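You operate a simulated robot arm through the tools that you are given. There is no shell and no other tool.

The job below is to be done with a simulated robot arm. You get a single attempt, and the scene is never put back.

## Task
Put the gearbox in fourth gear and turn the input knob until the output pointer reads 90.
Fine: clutch lever out before shifting, back in before turning. Where these are worked on the way, their far stop is far enough and under half their travel is too little: clutch lever.

The check looks at the end state, three seconds after you hand in, the way a careful person would. Anything else that was tipped, shoved, dropped, spilled or broken makes it a failure.

## Robot
A 7-joint arm with a two-finger parallel gripper, fixed in place. Base frame: the origin is on the floor under the middle of its stand, x ahead of it, y to its left, z up. Lengths are in mm, angles in degrees, forces in N, time in s.
It reaches about 1112 mm from its shoulder. Its first joint turns from -166.0 to 166.0 degrees. Payload 3.43 kg.
The TCP is the grasp point between the finger pads, 34 mm short of the fingertips. In the tool frame z runs along the fingers and y along their closing line. The gripper opens to 128 mm. The fingers are 24 mm wide and 12 mm thick; the gripper's body (48 by 130 mm) begins 96 mm behind the TCP.
Orientation is that of the tool frame in the base frame, as a unit quaternion [w, x, y, z]. With the fingers straight down and closing along the base's y, the tool's x points along the base's -x, its y along +y and its z along -z.

## Interface
- The arm moves only by the tool send_rows. Its argument "deltas" is a list that holds one entry, the list of rows, each a list of 7 numbers: the shift along the tool's x, y, z in mm, then the turn, a rotation vector about the tool's x, y, z in rad, then the finger opening in mm, from 0 to 128. In form: [[[x, y, z, wx, wy, wz, jaw], ...]]. A call has 1 to 20 rows; each row shifts and turns the commanded pose from where the row before left it, along the tool's axes as they then stand. Rows are played at 5 a second. More than 50 mm and 8.6 degrees between two rows, or a gripper value outside its range, and nothing of the call is played. A pose out of reach is approached as far as the arm can. The call stops where the force on the tool passes 70 N (or 10 N more than at its start, if that is more) or the arm is blocked; 0.2 s more then pass. Each finger travels about 153 mm/s and halts on what it meets, pressing with about 21 N; the grip force reading is that of the motor and also rises with nothing between the fingers. The clock runs only during rows and for 0.2 s after the last one: add rows that do not move to give the fingers time. The reply holds the time, the measured pose of the TCP, the force on the tool along the base axes, the opening and the grip force, in the units named above and with some noise, with the torque about the TCP (base axes, N m) and any sound that the robot's microphone picked up.
- Cameras (640 x 400 px; columns grow to the right, rows downward): "scene" is fixed at [220.5, -650.9, 1495.1]; the picture's right is [0.88, -0.48, 0.00], its down [-0.16, -0.30, -0.94] and it looks along [0.45, 0.83, -0.34] (base axes); focal length 362 px, centre (320, 200). "wrist" rides on the gripper at [76, -11, -160] in the tool frame; the picture's right is [0.15, 0.99, 0.00], its down [-0.88, 0.13, -0.46] and it looks along [-0.45, 0.07, 0.89] (tool axes); focal length 234 px, centre (320, 200). There is no depth. A picture from a camera that has moved, and an enlarged one, comes with that camera's place and axes in the base frame and with its lens.
- camera(camera): a new picture of that camera. No time passes.
- enlarge(camera, box): a new picture of the part [left, top, right, bottom] of that camera's present view, enlarged. No time passes.
- sign_off(): hands the job in; it is judged then, once.

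Places have to be worked out from the pictures, the camera data and where the tool is seen. Open the gripper and draw the arm clear of the work before you hand the job in, unless the task says otherwise.

The tools are called after "Emit:" by a JSON object that holds its "method" and its "body". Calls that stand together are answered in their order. send_rows: Moves the arm, as the interface text tells. Its arguments: {"type":"object","properties":{"deltas":{"type":"array"}},"required":["deltas"]} The other tools are called the same way: camera (camera) takes a picture; enlarge (camera, box) takes an enlarged picture of a part of a camera's view; sign_off () hands the job in.

At the start:

```text
clock: 0.0
eef_pos: [505.4, 345.0, 1290.0]
orientation: [0.0, 0.0, 1.0, 0.001]
force: [0.5, 0.0, 0.4]
ft_torque: [0.02, -0.01, -0.01]
gripper_width: 128.1
grasp_force: 0.1
```

scene: 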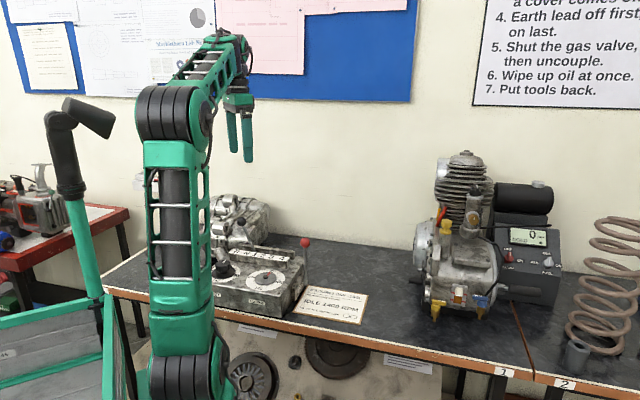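
wrist: 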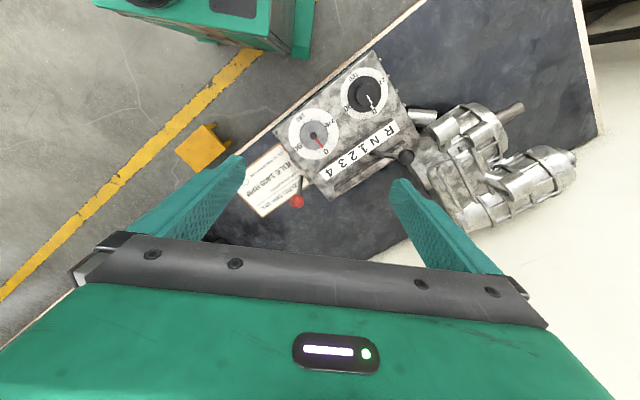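

I start by taking closer looks at the gearbox from both cameras.

Emit:
{"method": "enlarge", "body": {"camera": "wrist", "box": [240, 40, 440, 220]}}

Emit:
{"method": "enlarge", "body": {"camera": "scene", "box": [190, 190, 390, 340]}}

```text
2.22 times, centred on (340, 130) of wrist
camera zoom: at [430.2, 334.1, 1450.5], right [-0.15, 0.99, 0.0], down [0.88, 0.13, 0.45], along [0.45, 0.07, -0.89], focal length 520 px, centre (276, 356)
```

zoom: 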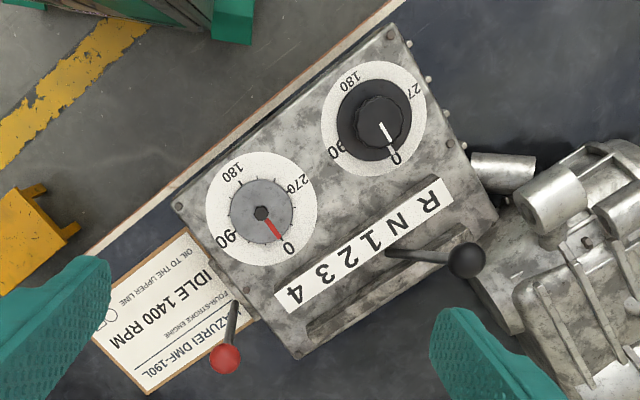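

```text
2.67 times, centred on (290, 265) of scene
camera zoom: at [220.5, -650.9, 1495.1], right [0.88, -0.48, 0.0], down [-0.16, -0.3, -0.94], along [0.45, 0.83, -0.34], focal length 965 px, centre (400, 27)
```

zoom: 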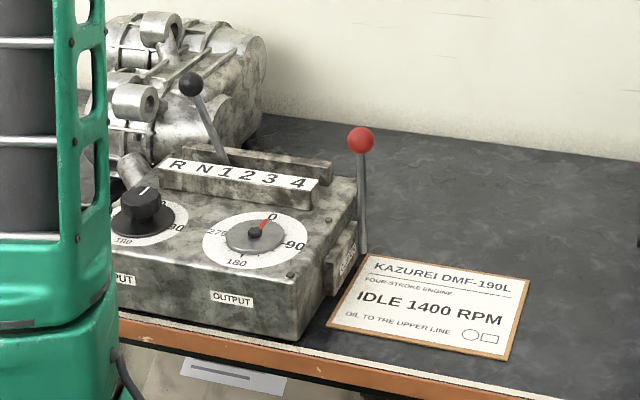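

The red ball is the clutch lever at the end of the box by "4", the black ball is the shift lever, and both dials read 0. I look closer at the levers' labels.

Emit:
{"method": "enlarge", "body": {"camera": "scene", "box": [230, 205, 330, 310]}}

Emit:
{"method": "enlarge", "body": {"camera": "wrist", "box": [280, 120, 400, 215]}}

Emit:
{"method": "enlarge", "body": {"camera": "scene", "box": [205, 200, 285, 260]}}

```text
3.81 times, centred on (280, 258) of scene
camera zoom: at [220.5, -650.9, 1495.1], right [0.88, -0.48, 0.0], down [-0.16, -0.3, -0.94], along [0.45, 0.83, -0.34], focal length 1379 px, centre (472, -19)
```

zoom: 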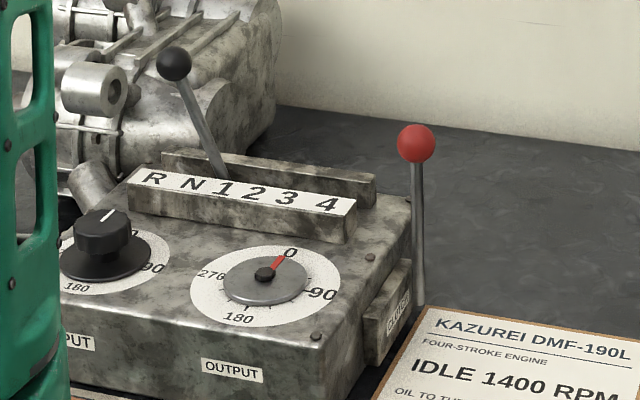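

```text
4.21 times, centred on (340, 168) of wrist
camera zoom: at [430.2, 334.1, 1450.5], right [-0.15, 0.99, 0.0], down [0.88, 0.13, 0.45], along [0.45, 0.07, -0.89], focal length 986 px, centre (236, 337)
```

zoom: 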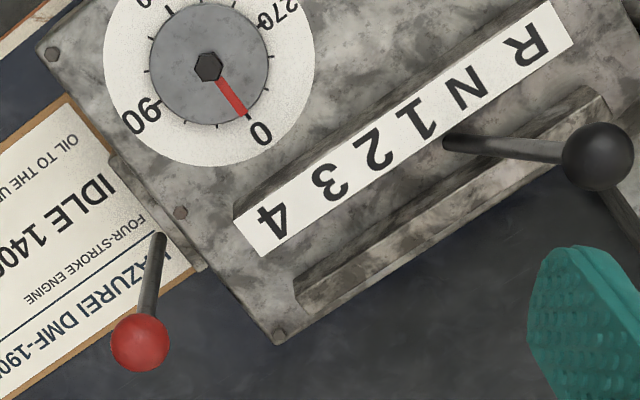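

```text
6.67 times, centred on (245, 230) of scene
camera zoom: at [220.5, -650.9, 1495.1], right [0.88, -0.48, 0.0], down [-0.16, -0.3, -0.94], along [0.45, 0.83, -0.34], focal length 2414 px, centre (820, 0)
```

zoom: 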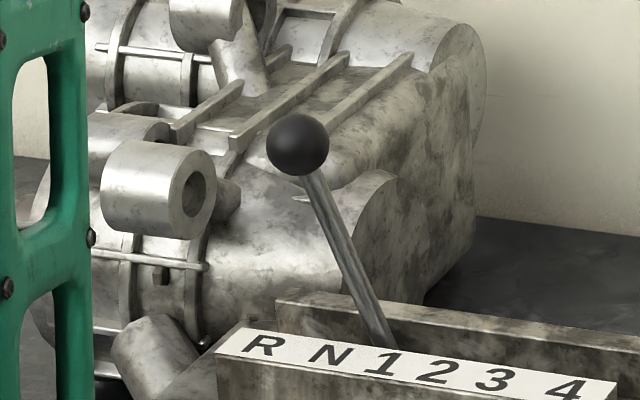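

The levers stand about 100 mm over the box top (roughly z 860). I lower the tool by about 180 mm, staying well above the lever balls (z about 960), for a better view.

Emit:
{"method": "send_rows", "body": {"deltas": [[[5, 0, 40, 0, 0, 0, 128], [5, 0, 40, 0, 0, 0, 128], [5, 0, 40, 0, 0, 0, 128], [5, 0, 40, 0, 0, 0, 128], [0, 0, 0, 0, 0, 0, 128], [0, 0, 0, 0, 0, 0, 128]]]}}

Emit:
{"method": "camera", "body": {"camera": "wrist"}}

Emit:
{"method": "camera", "body": {"camera": "scene"}}

```text
clock: 1.4
eef_pos: [471.6, 343.6, 1137.0]
orientation: [0.004, 0.0, 1.0, 0.002]
force: [0.2, 0.4, 0.0]
ft_torque: [0.0, -0.01, -0.01]
gripper_width: 127.9
grasp_force: 0.1
```

```text
taken
camera wrist: at [393.3, 332.7, 1295.4], right [-0.15, 0.99, 0.0], down [0.88, 0.13, 0.46], along [0.46, 0.07, -0.89], focal length 234 px, centre (320, 200)
```

wrist: 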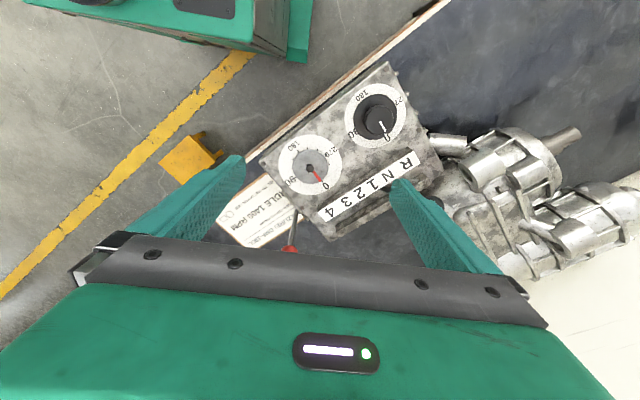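

```text
taken
```

scene: 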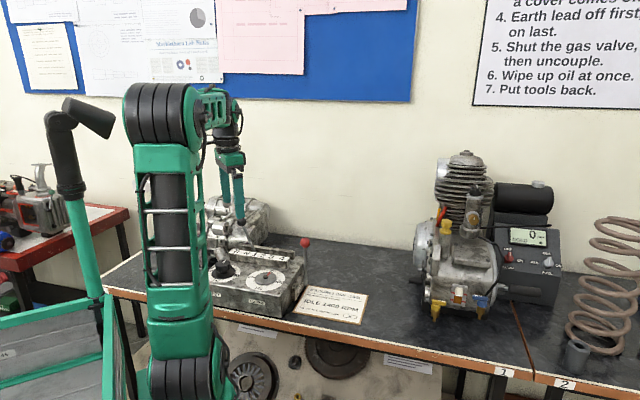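

The measured pose is a little off from the commanded one; I send a few still rows to see whether the arm settles.

Emit:
{"method": "send_rows", "body": {"deltas": [[[0, 0, 0, 0, 0, 0, 128], [0, 0, 0, 0, 0, 0, 128], [0, 0, 0, 0, 0, 0, 128]]]}}

```text
clock: 2.2
eef_pos: [470.9, 344.6, 1138.0]
orientation: [0.004, 0.0, 1.0, 0.002]
force: [-0.8, -0.7, -0.2]
ft_torque: [-0.04, -0.02, 0.02]
gripper_width: 127.8
grasp_force: 0.1
```

There is a steady offset of about 14 mm in x. I test with a small pure shift (base +x 40) to learn how the arm follows.

Emit:
{"method": "send_rows", "body": {"deltas": [[[-20, 0, 0, 0, 0, 0, 128], [-20, 0, 0, 0, 0, 0, 128], [0, 0, 0, 0, 0, 0, 128], [0, 0, 0, 0, 0, 0, 128]]]}}

```text
clock: 3.2
eef_pos: [510.1, 346.3, 1138.2]
orientation: [0.005, 0.001, 1.0, 0.002]
force: [-0.2, 0.7, 0.0]
ft_torque: [0.02, 0.03, 0.03]
gripper_width: 128.2
grasp_force: 0.1
```

The x shift tracks well, so I test the z axis the same way.

Emit:
{"method": "send_rows", "body": {"deltas": [[[0, 0, 20, 0, 0, 0, 128], [0, 0, 20, 0, 0, 0, 128], [0, 0, 0, 0, 0, 0, 128], [0, 0, 0, 0, 0, 0, 128]]]}}

Emit:
{"method": "camera", "body": {"camera": "wrist"}}

```text
clock: 4.2
eef_pos: [510.9, 346.1, 1097.7]
orientation: [0.005, 0.0, 1.0, 0.001]
force: [0.5, 0.3, 0.5]
ft_torque: [0.01, 0.02, -0.01]
gripper_width: 127.9
grasp_force: 0.1
```

```text
taken
camera wrist: at [433.3, 334.1, 1255.5], right [-0.15, 0.99, 0.0], down [0.88, 0.13, 0.46], along [0.46, 0.07, -0.89], focal length 234 px, centre (320, 200)
```

wrist: 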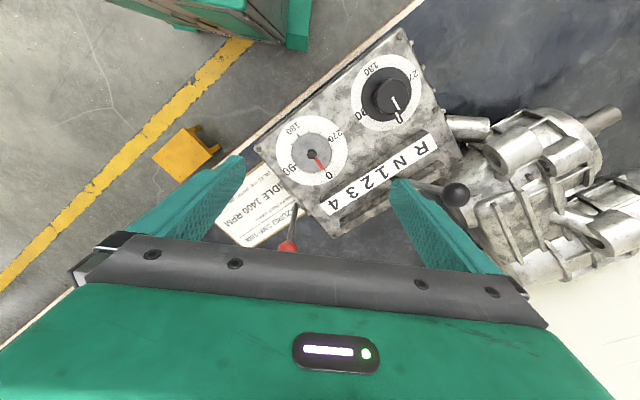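

The z shift tracks well too. Now I enlarge the gearbox view to measure positions.

Emit:
{"method": "enlarge", "body": {"camera": "wrist", "box": [240, 20, 480, 260]}}

Emit:
{"method": "enlarge", "body": {"camera": "wrist", "box": [220, 150, 380, 260]}}

```text
1.67 times, centred on (360, 140) of wrist
camera zoom: at [433.3, 334.1, 1255.5], right [-0.15, 0.99, 0.0], down [0.88, 0.13, 0.46], along [0.46, 0.07, -0.89], focal length 390 px, centre (253, 300)
```

zoom: 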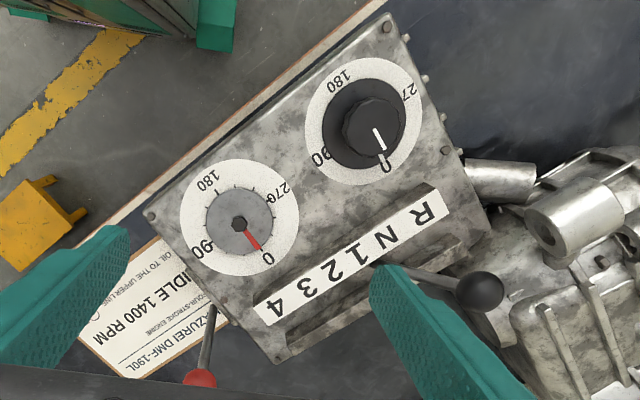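

```text
3.64 times, centred on (300, 205) of wrist
camera zoom: at [433.3, 334.1, 1255.5], right [-0.15, 0.99, 0.0], down [0.88, 0.13, 0.46], along [0.46, 0.07, -0.89], focal length 852 px, centre (393, 182)
```

zoom: 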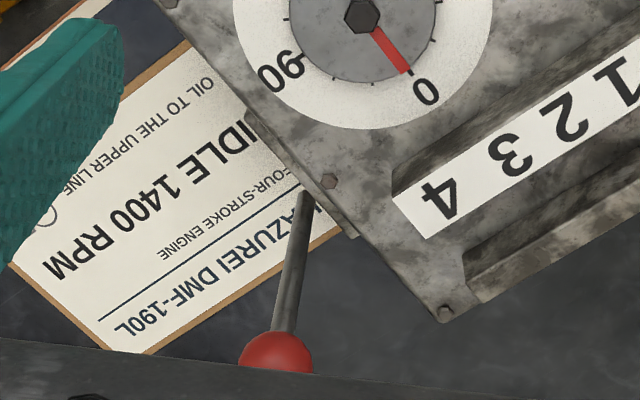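

From triangulation: output hub ≈ (553, 336, 860), input knob ≈ (442, 442, 876), shift ball ≈ (541, 530, 981), clutch ball ≈ (695, 318, 956), and the box's row R→4 runs along about (0.71, -0.71). I zoom hard with the scene camera on the clutch block's label and on the lever slot.

Emit:
{"method": "enlarge", "body": {"camera": "scene", "box": [288, 230, 328, 300]}}

Emit:
{"method": "enlarge", "body": {"camera": "scene", "box": [320, 268, 340, 288]}}

Emit:
{"method": "enlarge", "body": {"camera": "wrist", "box": [310, 90, 480, 250]}}

```text
5.71 times, centred on (308, 265) of scene
camera zoom: at [220.5, -650.9, 1495.1], right [0.88, -0.48, 0.0], down [-0.16, -0.3, -0.94], along [0.45, 0.83, -0.34], focal length 2069 px, centre (389, -171)
```

zoom: 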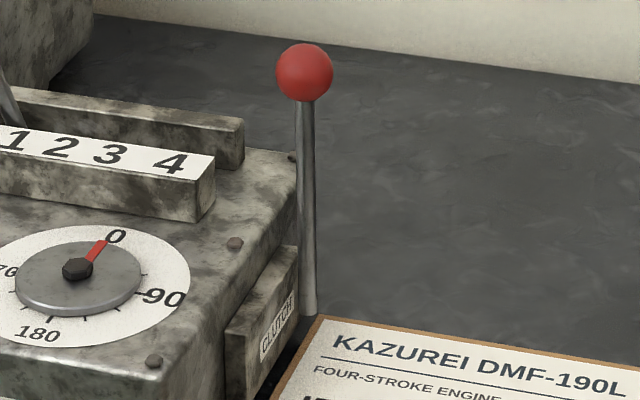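

```text
16.00 times, centred on (330, 278) of scene
camera zoom: at [220.5, -650.9, 1495.1], right [0.88, -0.48, 0.0], down [-0.16, -0.3, -0.94], along [0.45, 0.83, -0.34], focal length 5792 px, centre (160, -1048)
```

zoom: 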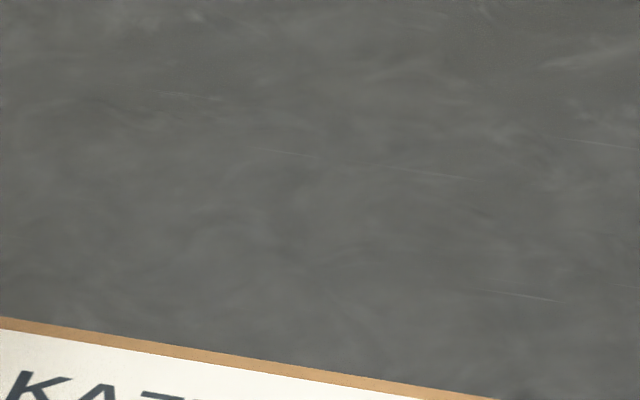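

```text
2.50 times, centred on (395, 170) of wrist
camera zoom: at [433.3, 334.1, 1255.5], right [-0.15, 0.99, 0.0], down [0.88, 0.13, 0.46], along [0.46, 0.07, -0.89], focal length 585 px, centre (132, 275)
```

zoom: 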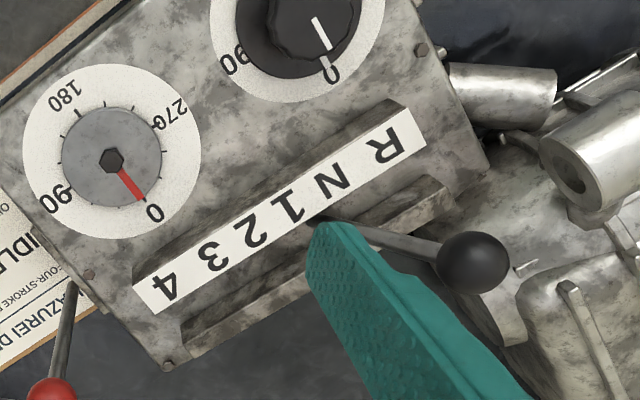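

The label on the end block reads "CLUTCH"; its lever stands vertical now. I rotate the tool 45° so the camera looks along the box's front-to-back direction and the jaws close along the gear row.

Emit:
{"method": "send_rows", "body": {"deltas": [[[0, 0, 0, 0, 0, -0.131, 128], [0, 0, 0, 0, 0, -0.131, 128], [0, 0, 0, 0, 0, -0.131, 128], [0, 0, 0, 0, 0, -0.131, 128], [0, 0, 0, 0, 0, -0.131, 128], [0, 0, 0, 0, 0, -0.131, 128], [0, 0, 0, 0, 0, 0, 128], [0, 0, 0, 0, 0, 0, 128]]]}}

Emit:
{"method": "camera", "body": {"camera": "wrist"}}

Emit:
{"method": "camera", "body": {"camera": "scene"}}

```text
clock: 6.0
eef_pos: [510.9, 345.8, 1098.0]
orientation: [0.005, -0.384, 0.923, -0.001]
force: [1.0, -0.5, 0.6]
ft_torque: [-0.01, 0.01, 0.02]
gripper_width: 128.1
grasp_force: 0.0
```

```text
taken
camera wrist: at [463.8, 284.2, 1256.4], right [-0.8, 0.59, -0.01], down [0.52, 0.71, 0.46], along [0.28, 0.37, -0.89], focal length 234 px, centre (320, 200)
```

wrist: 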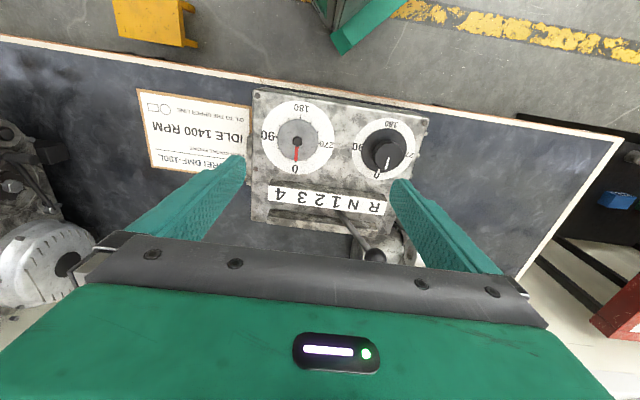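

```text
taken
```

scene: 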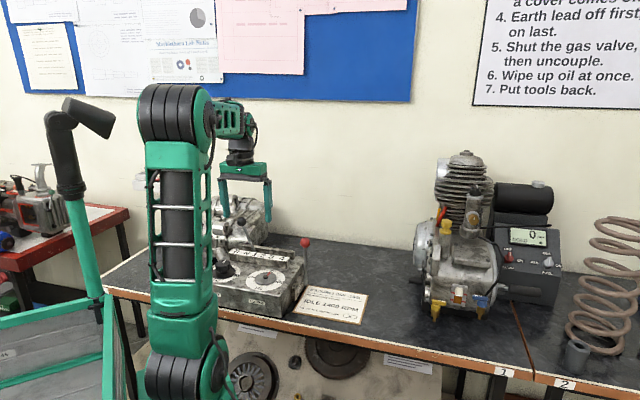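

Now I back the tool off toward the operator side (tool +x) to bring both levers into clear view.

Emit:
{"method": "send_rows", "body": {"deltas": [[[25, -15, 0, 0, 0, 0, 128], [25, -15, 0, 0, 0, 0, 128], [25, -15, 0, 0, 0, 0, 128], [25, -15, 0, 0, 0, 0, 128], [0, 0, 0, 0, 0, 0, 128], [0, 0, 0, 0, 0, 0, 128]]]}}

Emit:
{"method": "camera", "body": {"camera": "wrist"}}

Emit:
{"method": "enlarge", "body": {"camera": "wrist", "box": [200, 60, 440, 220]}}

```text
clock: 7.4
eef_pos: [481.5, 231.9, 1099.2]
orientation: [0.004, -0.383, 0.924, -0.001]
force: [0.5, 0.4, 0.5]
ft_torque: [0.0, -0.01, 0.03]
gripper_width: 128.0
grasp_force: 0.1
```

```text
taken
camera wrist: at [435.6, 170.2, 1256.0], right [-0.8, 0.59, -0.01], down [0.52, 0.71, 0.46], along [0.28, 0.37, -0.89], focal length 234 px, centre (320, 200)
```

wrist: 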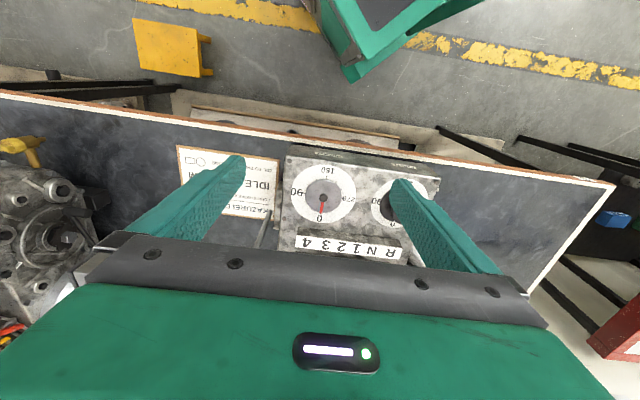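

```text
2.50 times, centred on (320, 140) of wrist
camera zoom: at [435.6, 170.2, 1256.0], right [-0.8, 0.59, -0.01], down [0.52, 0.71, 0.46], along [0.28, 0.37, -0.89], focal length 585 px, centre (320, 350)
```

zoom: 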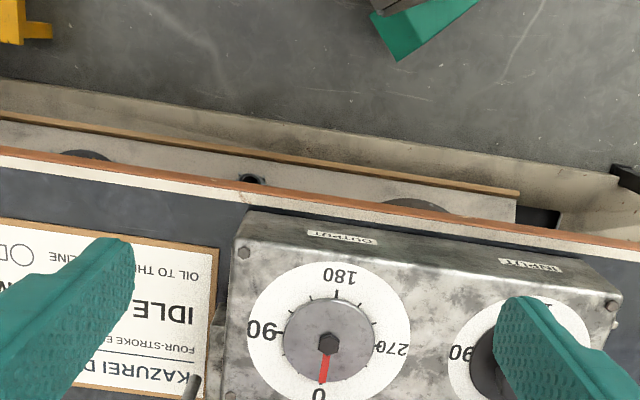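

The camera looks back under the gripper, so the objects must lie nearer the camera's foot. I move the tool forward over the slot so that the shift lever falls into the clear upper part of the picture.

Emit:
{"method": "send_rows", "body": {"deltas": [[[-38, 13, 0, 0, 0, 0, 128], [-38, 13, 0, 0, 0, 0, 128], [-38, 13, 0, 0, 0, 0, 128], [-38, 13, 0, 0, 0, 0, 128], [-38, 13, 0, 0, 0, 0, 128], [-38, 13, 0, 0, 0, 0, 128], [0, 0, 0, 0, 0, 0, 128], [0, 0, 0, 0, 0, 0, 128]]]}}

Emit:
{"method": "camera", "body": {"camera": "wrist"}}

Emit:
{"method": "enlarge", "body": {"camera": "wrist", "box": [200, 0, 440, 200]}}

```text
clock: 9.2
eef_pos: [588.9, 449.3, 1098.6]
orientation: [0.006, -0.383, 0.924, 0.0]
force: [0.2, 0.7, 0.4]
ft_torque: [-0.01, -0.02, 0.01]
gripper_width: 127.7
grasp_force: 0.0
```

```text
taken
camera wrist: at [541.8, 387.8, 1257.1], right [-0.8, 0.59, -0.01], down [0.53, 0.71, 0.46], along [0.28, 0.37, -0.89], focal length 234 px, centre (320, 200)
```

wrist: 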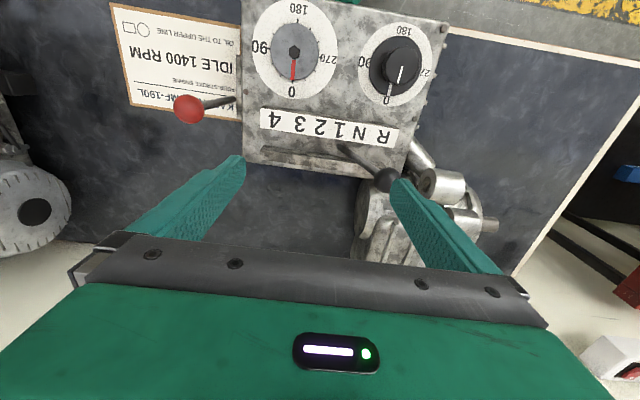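

```text
2.00 times, centred on (320, 100) of wrist
camera zoom: at [541.8, 387.8, 1257.1], right [-0.8, 0.59, -0.01], down [0.53, 0.71, 0.46], along [0.28, 0.37, -0.89], focal length 468 px, centre (320, 400)
```

zoom: 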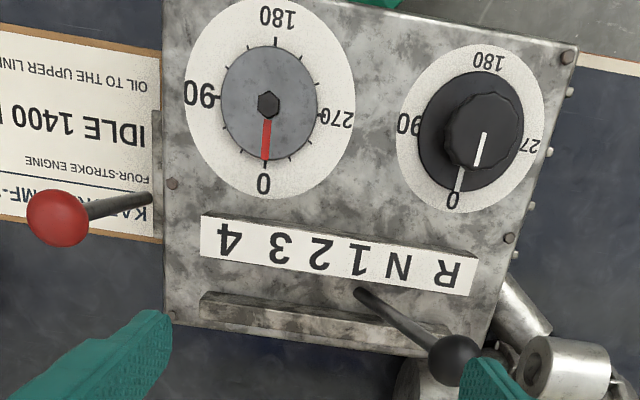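

The picture is clear now: lever tilted about 24° toward the R end. I zoom in on the clutch lever's foot and on the shift slot.

Emit:
{"method": "enlarge", "body": {"camera": "wrist", "box": [160, 50, 280, 170]}}

Emit:
{"method": "enlarge", "body": {"camera": "wrist", "box": [240, 100, 420, 200]}}

Emit:
{"method": "enlarge", "body": {"camera": "scene", "box": [290, 260, 330, 290]}}

```text
3.33 times, centred on (220, 110) of wrist
camera zoom: at [541.8, 387.8, 1257.1], right [-0.8, 0.59, -0.01], down [0.53, 0.71, 0.46], along [0.28, 0.37, -0.89], focal length 781 px, centre (653, 500)
```

zoom: 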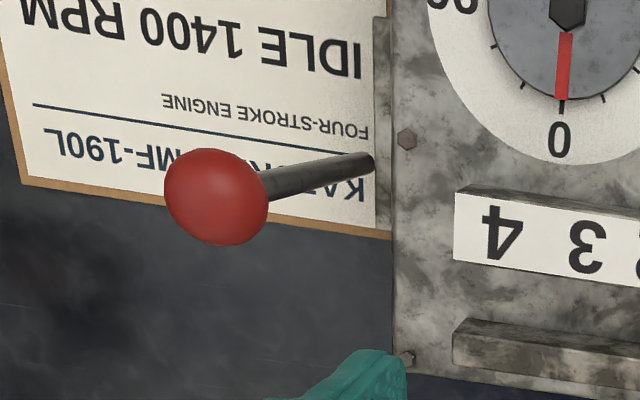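

```text
3.56 times, centred on (330, 150) of wrist
camera zoom: at [541.8, 387.8, 1257.1], right [-0.8, 0.59, -0.01], down [0.53, 0.71, 0.46], along [0.28, 0.37, -0.89], focal length 833 px, centre (284, 378)
```

zoom: 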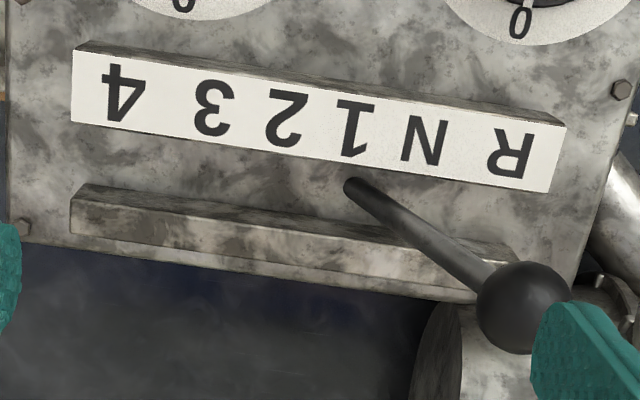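

```text
13.33 times, centred on (310, 275) of scene
camera zoom: at [220.5, -650.9, 1495.1], right [0.88, -0.48, 0.0], down [-0.16, -0.3, -0.94], along [0.45, 0.83, -0.34], focal length 4827 px, centre (453, -800)
```

zoom: 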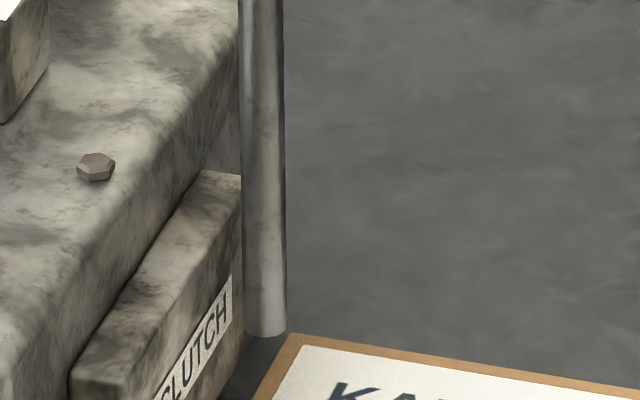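

The clutch lever stands vertically beside the end block with its foot at about (692, 320, 787); bench at z ≈ 762, box top ≈ 842. I move the tool above the red ball with the jaws at 70 mm, still high.

Emit:
{"method": "send_rows", "body": {"deltas": [[[4.6, -41.4, 0, 0, 0, 0, 90], [4.6, -41.4, 0, 0, 0, 0, 70], [4.6, -41.4, 0, 0, 0, 0, 70], [4.6, -41.4, 0, 0, 0, 0, 70], [0, 0, 30, 0, 0, 0, 70], [0, 0, 30, 0, 0, 0, 70], [0, 0, 0, 0, 0, 0, 70], [0, 0, 0, 0, 0, 0, 70]]]}}

Emit:
{"method": "camera", "body": {"camera": "wrist"}}

Emit:
{"method": "enlarge", "body": {"camera": "scene", "box": [210, 130, 370, 320]}}

```text
clock: 11.0
eef_pos: [693.8, 319.4, 1041.2]
orientation: [0.005, -0.384, 0.923, 0.0]
force: [-0.2, 0.9, 0.3]
ft_torque: [0.02, -0.02, -0.05]
gripper_width: 70.0
grasp_force: 0.1
```

```text
taken
camera wrist: at [646.7, 257.2, 1198.8], right [-0.8, 0.59, -0.01], down [0.52, 0.71, 0.46], along [0.28, 0.37, -0.89], focal length 234 px, centre (320, 200)
```

wrist: 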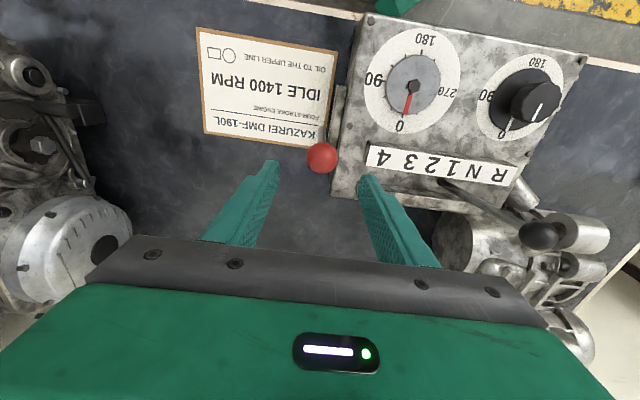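

```text
2.11 times, centred on (290, 225) of scene
camera zoom: at [220.5, -650.9, 1495.1], right [0.88, -0.48, 0.0], down [-0.16, -0.3, -0.94], along [0.45, 0.83, -0.34], focal length 762 px, centre (383, 147)
```

zoom: 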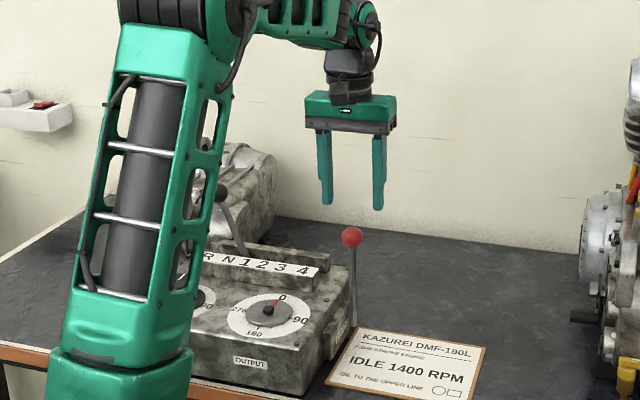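

The ball is about 85 mm straight below the TCP as estimated. I zoom in on the lever beneath the ball to see its foot.

Emit:
{"method": "enlarge", "body": {"camera": "wrist", "box": [270, 70, 390, 190]}}

Emit:
{"method": "enlarge", "body": {"camera": "scene", "box": [280, 225, 330, 295]}}

```text
3.33 times, centred on (330, 130) of wrist
camera zoom: at [646.7, 257.2, 1198.8], right [-0.8, 0.59, -0.01], down [0.52, 0.71, 0.46], along [0.28, 0.37, -0.89], focal length 781 px, centre (287, 433)
```

zoom: 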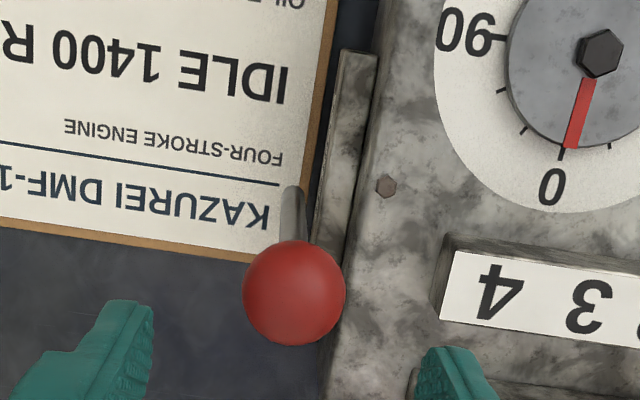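

```text
5.71 times, centred on (305, 260) of scene
camera zoom: at [220.5, -650.9, 1495.1], right [0.88, -0.48, 0.0], down [-0.16, -0.3, -0.94], along [0.45, 0.83, -0.34], focal length 2069 px, centre (406, -143)
```

zoom: 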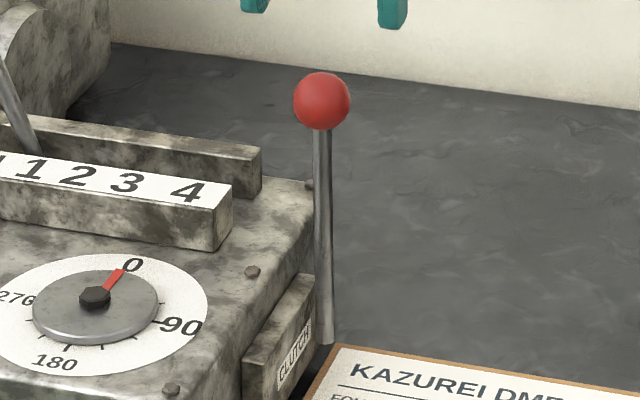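

The lever is vertical with a foot pivot beside the block. I descend so the pads straddle the red ball and close gently on it.

Emit:
{"method": "send_rows", "body": {"deltas": [[[0, 0, 28, 0, 0, 0, 70], [0, 0, 28, 0, 0, 0, 70], [0, 0, 28, 0, 0, 0, 70], [0, 0, 0, 0, 0, 0, 70], [0, 0, 0, 0, 0, 0, 50], [0, 0, 0, 0, 0, 0, 30], [0, 0, 0, 0, 0, 0, 30], [0, 0, 0, 0, 0, 0, 30]]]}}

Emit:
{"method": "enlarge", "body": {"camera": "scene", "box": [260, 170, 360, 290]}}

```text
clock: 12.8
eef_pos: [694.7, 319.8, 955.8]
orientation: [0.005, -0.384, 0.923, -0.001]
force: [-8.0, 8.1, -4.1]
ft_torque: [-0.02, -0.1, -0.01]
gripper_width: 36.3
grasp_force: 6.4
```

```text
3.33 times, centred on (310, 230) of scene
camera zoom: at [220.5, -650.9, 1495.1], right [0.88, -0.48, 0.0], down [-0.16, -0.3, -0.94], along [0.45, 0.83, -0.34], focal length 1207 px, centre (353, 100)
```

zoom: 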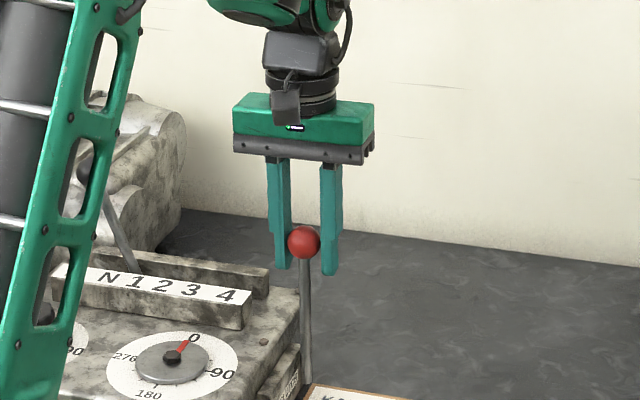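

The lever resists along the gear row (about 11 N sideways), so it does not swing that way; it should swing front-to-back. I try a small pull toward the front (tool +x).

Emit:
{"method": "send_rows", "body": {"deltas": [[[4, 0, 0, 0, 0, 0, 32], [4, 0, 0, 0, 0, 0, 32], [4, 0, 0, 0, 0, 0, 32], [0, 0, 0, 0, 0, 0, 32]]]}}

Emit:
{"method": "enlarge", "body": {"camera": "scene", "box": [260, 170, 360, 290]}}

```text
clock: 13.8
eef_pos: [685.6, 311.4, 956.6]
orientation: [0.005, -0.383, 0.924, -0.002]
force: [-5.8, 6.9, -1.2]
ft_torque: [0.03, 0.03, -0.02]
gripper_width: 37.0
grasp_force: 4.5
```

```text
3.33 times, centred on (310, 230) of scene
camera zoom: at [220.5, -650.9, 1495.1], right [0.88, -0.48, 0.0], down [-0.16, -0.3, -0.94], along [0.45, 0.83, -0.34], focal length 1207 px, centre (353, 100)
```

zoom: 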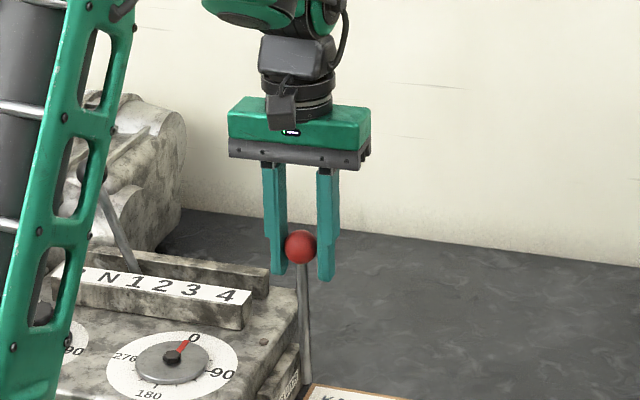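

The lever followed freely toward the front with almost no resistance, so it swings forward about its foot. I keep pulling along the arc (radius about 169 mm) and relax the sideways force slightly.

Emit:
{"method": "send_rows", "body": {"deltas": [[[9.5, 0.8, 1.2, 0, 0, 0, 32], [9.5, 0.7, 1.6, 0, 0, 0, 32], [9.2, 0, 2.0, 0, 0, 0, 32], [9.0, 0, 2.3, 0, 0, 0, 32], [8.6, 0, 2.7, 0, 0, 0, 32], [0, 0, 0, 0, 0, 0, 32]]]}}

Emit:
{"method": "enlarge", "body": {"camera": "scene", "box": [260, 170, 360, 290]}}

```text
clock: 15.2
eef_pos: [651.5, 280.9, 946.7]
orientation: [0.006, -0.383, 0.924, -0.002]
force: [-3.6, 1.5, 1.9]
ft_torque: [0.02, 0.02, 0.05]
gripper_width: 34.4
grasp_force: 2.0
```

```text
3.33 times, centred on (310, 230) of scene
camera zoom: at [220.5, -650.9, 1495.1], right [0.88, -0.48, 0.0], down [-0.16, -0.3, -0.94], along [0.45, 0.83, -0.34], focal length 1207 px, centre (353, 100)
```

zoom: 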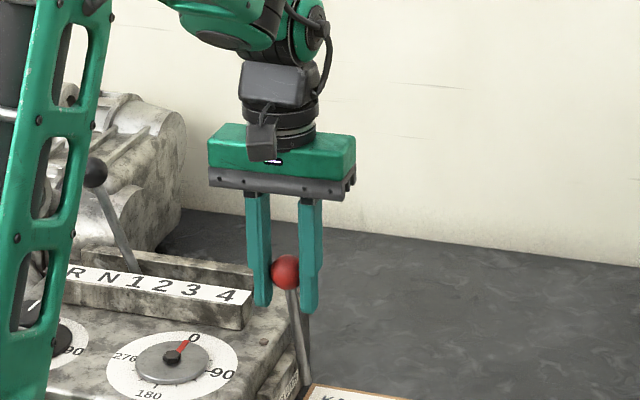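

The ball still follows with hardly any force. I continue along the arc toward about 36°.

Emit:
{"method": "send_rows", "body": {"deltas": [[[8.8, 0, 3.5, 0, 0, 0, 30], [8.5, 0, 3.9, 0, 0, 0, 30], [8.4, 0, 4.5, 0, 0, 0, 30], [8.0, 0, 4.8, 0, 0, 0, 30], [7.8, 0, 5.4, 0, 0, 0, 30], [0, 0, 0, 0, 0, 0, 30]]]}}

Emit:
{"method": "enlarge", "body": {"camera": "scene", "box": [240, 180, 340, 300]}}

Emit:
{"method": "camera", "body": {"camera": "wrist"}}

```text
clock: 16.6
eef_pos: [623.9, 251.7, 922.8]
orientation: [0.005, -0.383, 0.924, 0.0]
force: [-4.9, 4.7, 1.0]
ft_torque: [0.04, -0.08, 0.06]
gripper_width: 34.5
grasp_force: 3.8
```

```text
3.33 times, centred on (290, 240) of scene
camera zoom: at [220.5, -650.9, 1495.1], right [0.88, -0.48, 0.0], down [-0.16, -0.3, -0.94], along [0.45, 0.83, -0.34], focal length 1207 px, centre (420, 67)
```

zoom: 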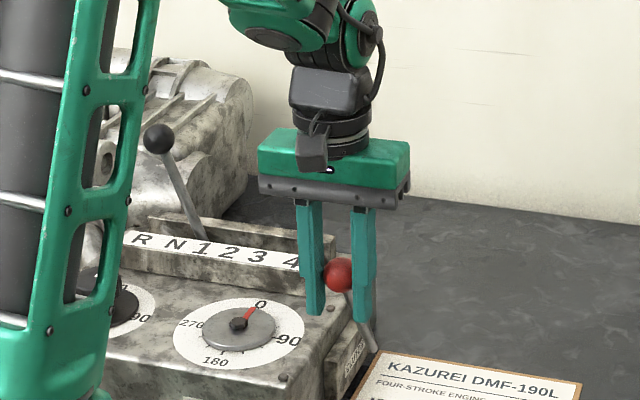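

```text
taken
camera wrist: at [576.9, 188.9, 1081.0], right [-0.8, 0.59, -0.01], down [0.52, 0.71, 0.46], along [0.28, 0.37, -0.89], focal length 234 px, centre (320, 200)
```

wrist: 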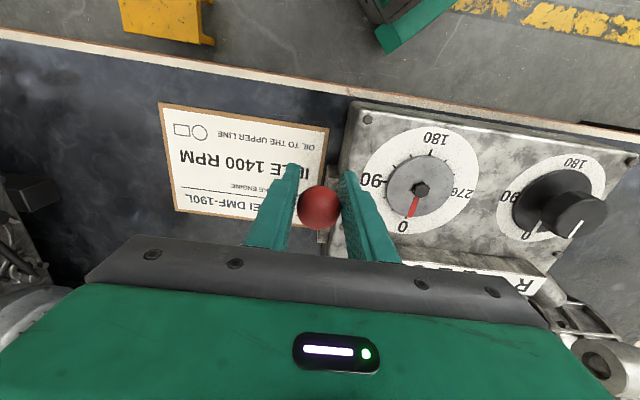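

The ball is at roughly 32° and still moving with almost no force. I continue a bit further and watch for a stop.

Emit:
{"method": "send_rows", "body": {"deltas": [[[7.5, 0, 4.5, 0, 0, 0, 28], [7.0, 0, 5.0, 0, 0, 0, 28], [6.5, 0, 5.5, 0, 0, 0, 28], [0, 0, 0, 0, 0, 0, 28]]]}}

Emit:
{"method": "enlarge", "body": {"camera": "scene", "box": [240, 180, 340, 300]}}

Emit:
{"method": "camera", "body": {"camera": "wrist"}}

```text
clock: 17.6
eef_pos: [608.9, 236.0, 907.8]
orientation: [0.006, -0.384, 0.923, -0.002]
force: [-6.6, 10.8, 4.9]
ft_torque: [0.01, 0.0, 0.08]
gripper_width: 34.8
grasp_force: 6.1
```

```text
3.33 times, centred on (290, 240) of scene
camera zoom: at [220.5, -650.9, 1495.1], right [0.88, -0.48, 0.0], down [-0.16, -0.3, -0.94], along [0.45, 0.83, -0.34], focal length 1207 px, centre (420, 67)
```

zoom: 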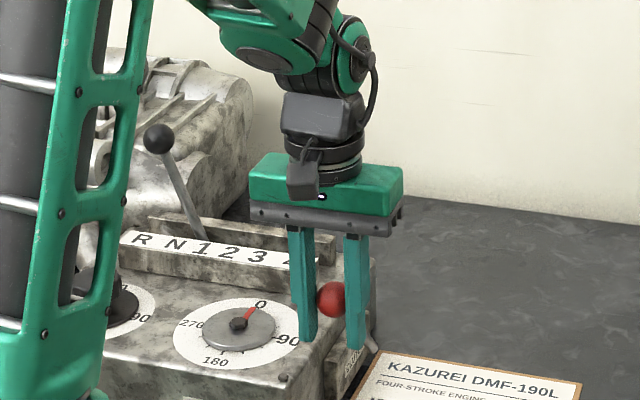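

```text
taken
camera wrist: at [562.0, 173.7, 1065.3], right [-0.8, 0.59, -0.01], down [0.52, 0.71, 0.46], along [0.28, 0.37, -0.89], focal length 234 px, centre (320, 200)
```

wrist: 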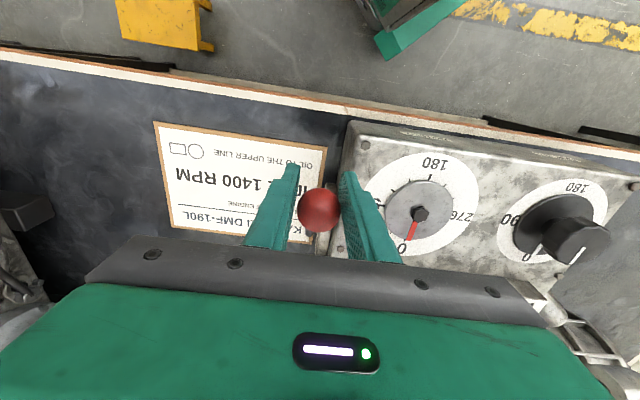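

Ball at about 40°, a slight pull-back force of 3–5 N appears. I go on in small steps to find the stop.

Emit:
{"method": "send_rows", "body": {"deltas": [[[6, 0.6, 4.5, 0, 0, 0, 26], [5.5, 0.6, 4.5, 0, 0, 0, 26], [0, 0, 0, 0, 0, 0, 26]]]}}

Emit:
{"method": "camera", "body": {"camera": "wrist"}}

Emit:
{"method": "enlarge", "body": {"camera": "scene", "box": [270, 220, 340, 300]}}

```text
clock: 18.4
eef_pos: [600.5, 228.3, 898.8]
orientation: [0.005, -0.382, 0.924, -0.002]
force: [-0.3, 0.6, -0.4]
ft_torque: [-0.02, 0.0, -0.02]
gripper_width: 26.1
grasp_force: 0.0
```

```text
taken
camera wrist: at [552.9, 165.4, 1056.7], right [-0.8, 0.6, -0.01], down [0.53, 0.71, 0.46], along [0.28, 0.37, -0.89], focal length 234 px, centre (320, 200)
```

wrist: 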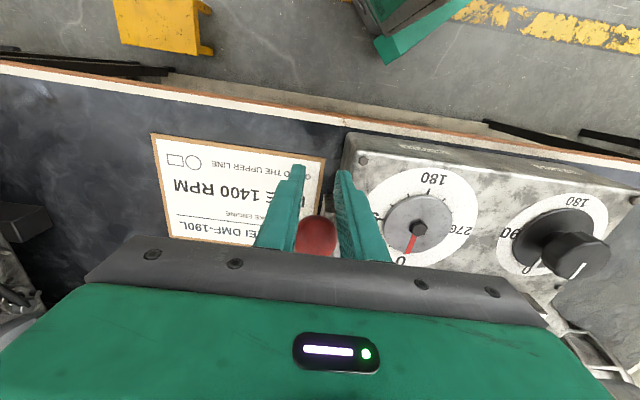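

```text
5.00 times, centred on (305, 260) of scene
camera zoom: at [220.5, -650.9, 1495.1], right [0.88, -0.48, 0.0], down [-0.16, -0.3, -0.94], along [0.45, 0.83, -0.34], focal length 1810 px, centre (395, -100)
```

zoom: 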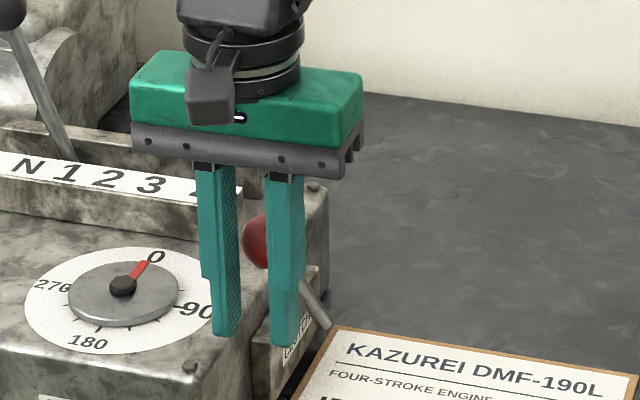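

The ball slipped out of the pads at about 40° and stayed there — maybe the stop. To be certain, I open, lift, go behind the ball, and will push it forward with closed fingers.

Emit:
{"method": "send_rows", "body": {"deltas": [[[0, 0, 0, 0, 0, 0, 70], [0, 0, -20, 0, 0, 0, 70], [0, 0, -35, 0, 0, 0, 70], [0, 0, -35, 0, 0, 0, 70], [-31, 0, 0, 0, 0, 0, 40], [-31, 0, 0, 0, 0, 0, 10], [0, 0, 0, 0, 0, 0, 0], [0, 0, 0, 0, 0, 0, 0]]]}}

Emit:
{"method": "camera", "body": {"camera": "wrist"}}

Emit:
{"method": "enlarge", "body": {"camera": "scene", "box": [250, 200, 350, 300]}}

```text
clock: 20.2
eef_pos: [642.2, 270.3, 990.1]
orientation: [0.005, -0.384, 0.923, -0.002]
force: [0.4, 0.4, 0.2]
ft_torque: [-0.01, 0.03, 0.03]
gripper_width: 0.2
grasp_force: 20.8
```

```text
taken
camera wrist: at [595.4, 208.2, 1147.9], right [-0.8, 0.59, -0.01], down [0.52, 0.71, 0.46], along [0.28, 0.37, -0.89], focal length 234 px, centre (320, 200)
```

wrist: 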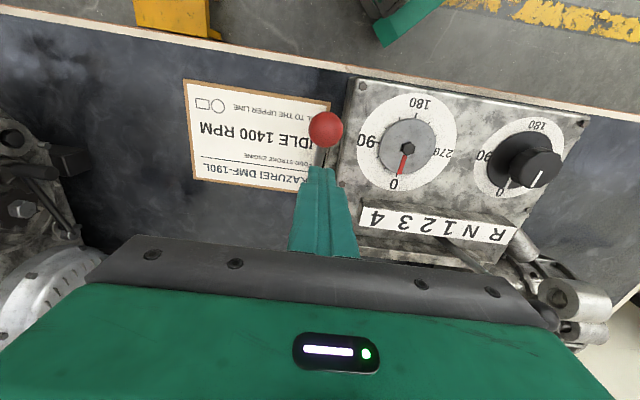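

```text
4.00 times, centred on (300, 250) of scene
camera zoom: at [220.5, -650.9, 1495.1], right [0.88, -0.48, 0.0], down [-0.16, -0.3, -0.94], along [0.45, 0.83, -0.34], focal length 1448 px, centre (400, 0)
```

zoom: 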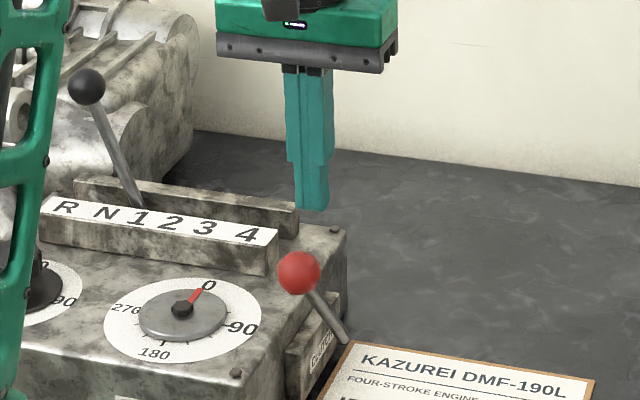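

The lever rests at about 38–40°. I come down behind the ball and push it forward in small steps to feel whether it is against its stop.

Emit:
{"method": "send_rows", "body": {"deltas": [[[-6, 0, 10, 0, 0, 0, 0], [0, 0, 17, 0, 0, 0, 0], [0, 0, 17, 0, 0, 0, 0], [4, 0, 0, 0, 0, 0, 0], [4, 0, 0, 0, 0, 0, 0], [3, 0, 0, 0, 0, 0, 0], [0, 0, 0, 0, 0, 0, 0]]]}}

```text
clock: 21.8
eef_pos: [639.5, 267.8, 944.0]
orientation: [0.005, -0.383, 0.924, -0.001]
force: [0.9, -0.6, -0.5]
ft_torque: [-0.04, -0.04, -0.01]
gripper_width: 0.0
grasp_force: 21.2
```

Emit:
{"method": "send_rows", "body": {"deltas": [[[2, 0, 0, 0, 0, 0, 0], [2, 0, 0, 0, 0, 0, 0], [2, 0, 0, 0, 0, 0, 0], [0, 0, 0, 0, 0, 0, 0]]]}}

```text
clock: 22.8
eef_pos: [636.2, 264.8, 945.4]
orientation: [0.005, -0.384, 0.923, -0.001]
force: [3.8, 2.5, -1.5]
ft_torque: [0.12, -0.14, 0.01]
gripper_width: 0.0
grasp_force: 21.3
```

Contact is made with about 4.5 N. I push a few more millimetres to see whether the ball gives or the force rises.

Emit:
{"method": "send_rows", "body": {"deltas": [[[3, 0, 0, 0, 0, 0, 0], [3, 0, 0, 0, 0, 0, 0], [0, 0, 0, 0, 0, 0, 0]]]}}

Emit:
{"method": "enlarge", "body": {"camera": "scene", "box": [250, 200, 350, 300]}}

```text
clock: 23.6
eef_pos: [634.9, 264.9, 945.2]
orientation: [0.01, -0.384, 0.923, 0.0]
force: [34.2, 40.6, -15.3]
ft_torque: [1.82, -0.85, 0.0]
gripper_width: 0.1
grasp_force: 20.9
```

```text
4.00 times, centred on (300, 250) of scene
camera zoom: at [220.5, -650.9, 1495.1], right [0.88, -0.48, 0.0], down [-0.16, -0.3, -0.94], along [0.45, 0.83, -0.34], focal length 1448 px, centre (400, 0)
```

zoom: 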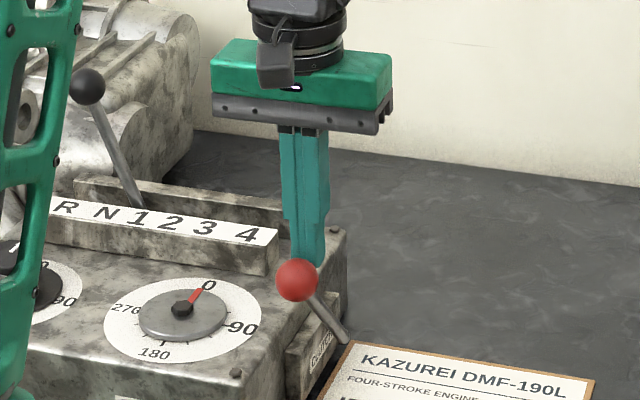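

The force jumped to over 50 N: the clutch lever is firmly at its far stop (about 40° out). I back off, lift, and travel above the shift lever's ball with jaws at 70 mm.

Emit:
{"method": "send_rows", "body": {"deltas": [[[-6, 0, 0, 0, 0, 0, 0], [-8, 0, 0, 0, 0, 0, 0], [0, 0, -32, 0, 0, 0, 10], [0, 0, -36, 0, 0, 0, 40], [0, 0, -36, 0, 0, 0, 70], [0, 0, -32, 0, 0, 0, 70], [-15, 36, 0, 0, 0, 0, 70], [-15, 36, 0, 0, 0, 0, 70], [-15, 36, 0, 0, 0, 0, 70], [-15, 36, 0, 0, 0, 0, 70], [0, 0, 0, 0, 0, 0, 70], [0, 0, 0, 0, 0, 0, 70]]]}}

Emit:
{"method": "camera", "body": {"camera": "wrist"}}

Emit:
{"method": "enlarge", "body": {"camera": "scene", "box": [190, 150, 350, 300]}}

```text
clock: 26.2
eef_pos: [579.5, 413.4, 1081.9]
orientation: [0.005, -0.384, 0.924, -0.001]
force: [0.6, -0.2, 0.4]
ft_torque: [0.01, 0.0, 0.03]
gripper_width: 70.0
grasp_force: 0.0
```

```text
taken
camera wrist: at [532.8, 350.2, 1238.9], right [-0.8, 0.59, -0.01], down [0.52, 0.71, 0.46], along [0.28, 0.37, -0.89], focal length 234 px, centre (320, 200)
```

wrist: 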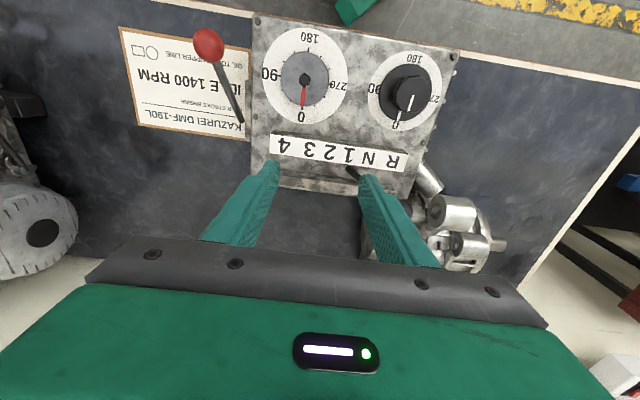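

```text
2.67 times, centred on (270, 225) of scene
camera zoom: at [220.5, -650.9, 1495.1], right [0.88, -0.48, 0.0], down [-0.16, -0.3, -0.94], along [0.45, 0.83, -0.34], focal length 965 px, centre (453, 133)
```

zoom: 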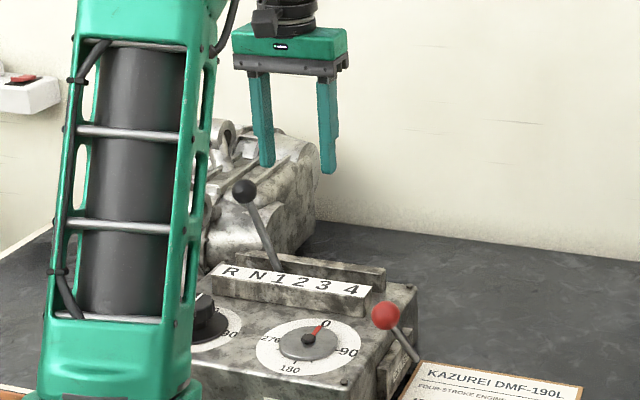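

The clutch stays out. I move on to directly above the black shift ball.

Emit:
{"method": "send_rows", "body": {"deltas": [[[-14.2, 27.2, 0, 0, 0, 0, 70], [-14.2, 27.2, 0, 0, 0, 0, 70], [-14.2, 27.2, 0, 0, 0, 0, 70], [-14.2, 27.2, 0, 0, 0, 0, 70], [0, 0, 0, 0, 0, 0, 70], [0, 0, 0, 0, 0, 0, 70]]]}}

Emit:
{"method": "camera", "body": {"camera": "wrist"}}

Emit:
{"method": "enlarge", "body": {"camera": "wrist", "box": [220, 60, 420, 240]}}

Emit:
{"method": "enlarge", "body": {"camera": "scene", "box": [190, 150, 350, 300]}}

```text
clock: 27.6
eef_pos: [545.4, 530.2, 1079.7]
orientation: [0.005, -0.383, 0.924, -0.001]
force: [-0.2, -0.7, 0.0]
ft_torque: [0.02, 0.0, -0.04]
gripper_width: 70.4
grasp_force: 0.1
```

```text
taken
camera wrist: at [497.7, 468.9, 1237.2], right [-0.8, 0.59, -0.01], down [0.52, 0.71, 0.46], along [0.28, 0.37, -0.89], focal length 234 px, centre (320, 200)
```

wrist: 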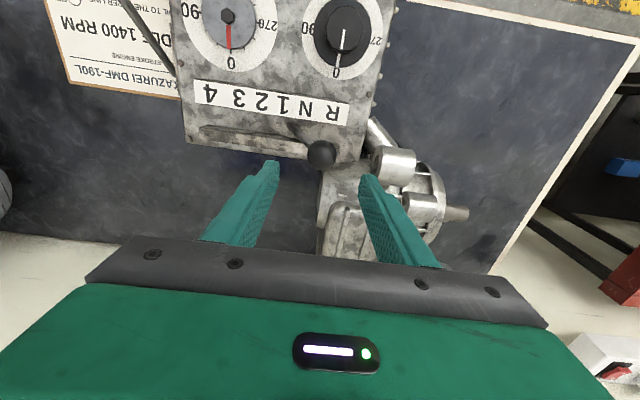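

```text
2.22 times, centred on (320, 150) of wrist
camera zoom: at [497.7, 468.9, 1237.2], right [-0.8, 0.59, -0.01], down [0.52, 0.71, 0.46], along [0.28, 0.37, -0.89], focal length 520 px, centre (320, 311)
```

zoom: 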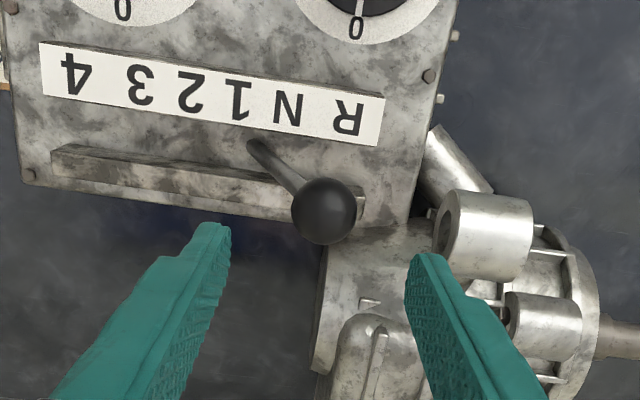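

```text
2.67 times, centred on (270, 225) of scene
camera zoom: at [220.5, -650.9, 1495.1], right [0.88, -0.48, 0.0], down [-0.16, -0.3, -0.94], along [0.45, 0.83, -0.34], focal length 965 px, centre (453, 133)
```

zoom: 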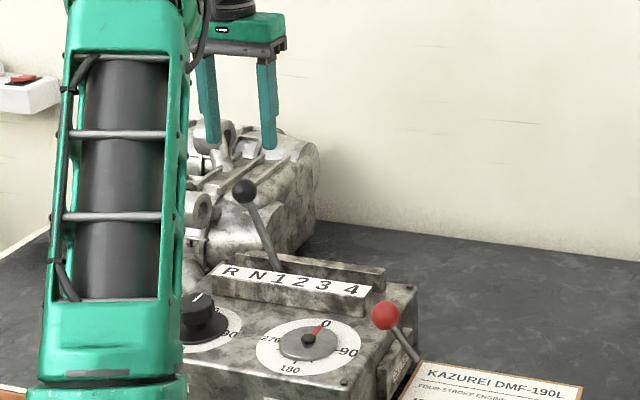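

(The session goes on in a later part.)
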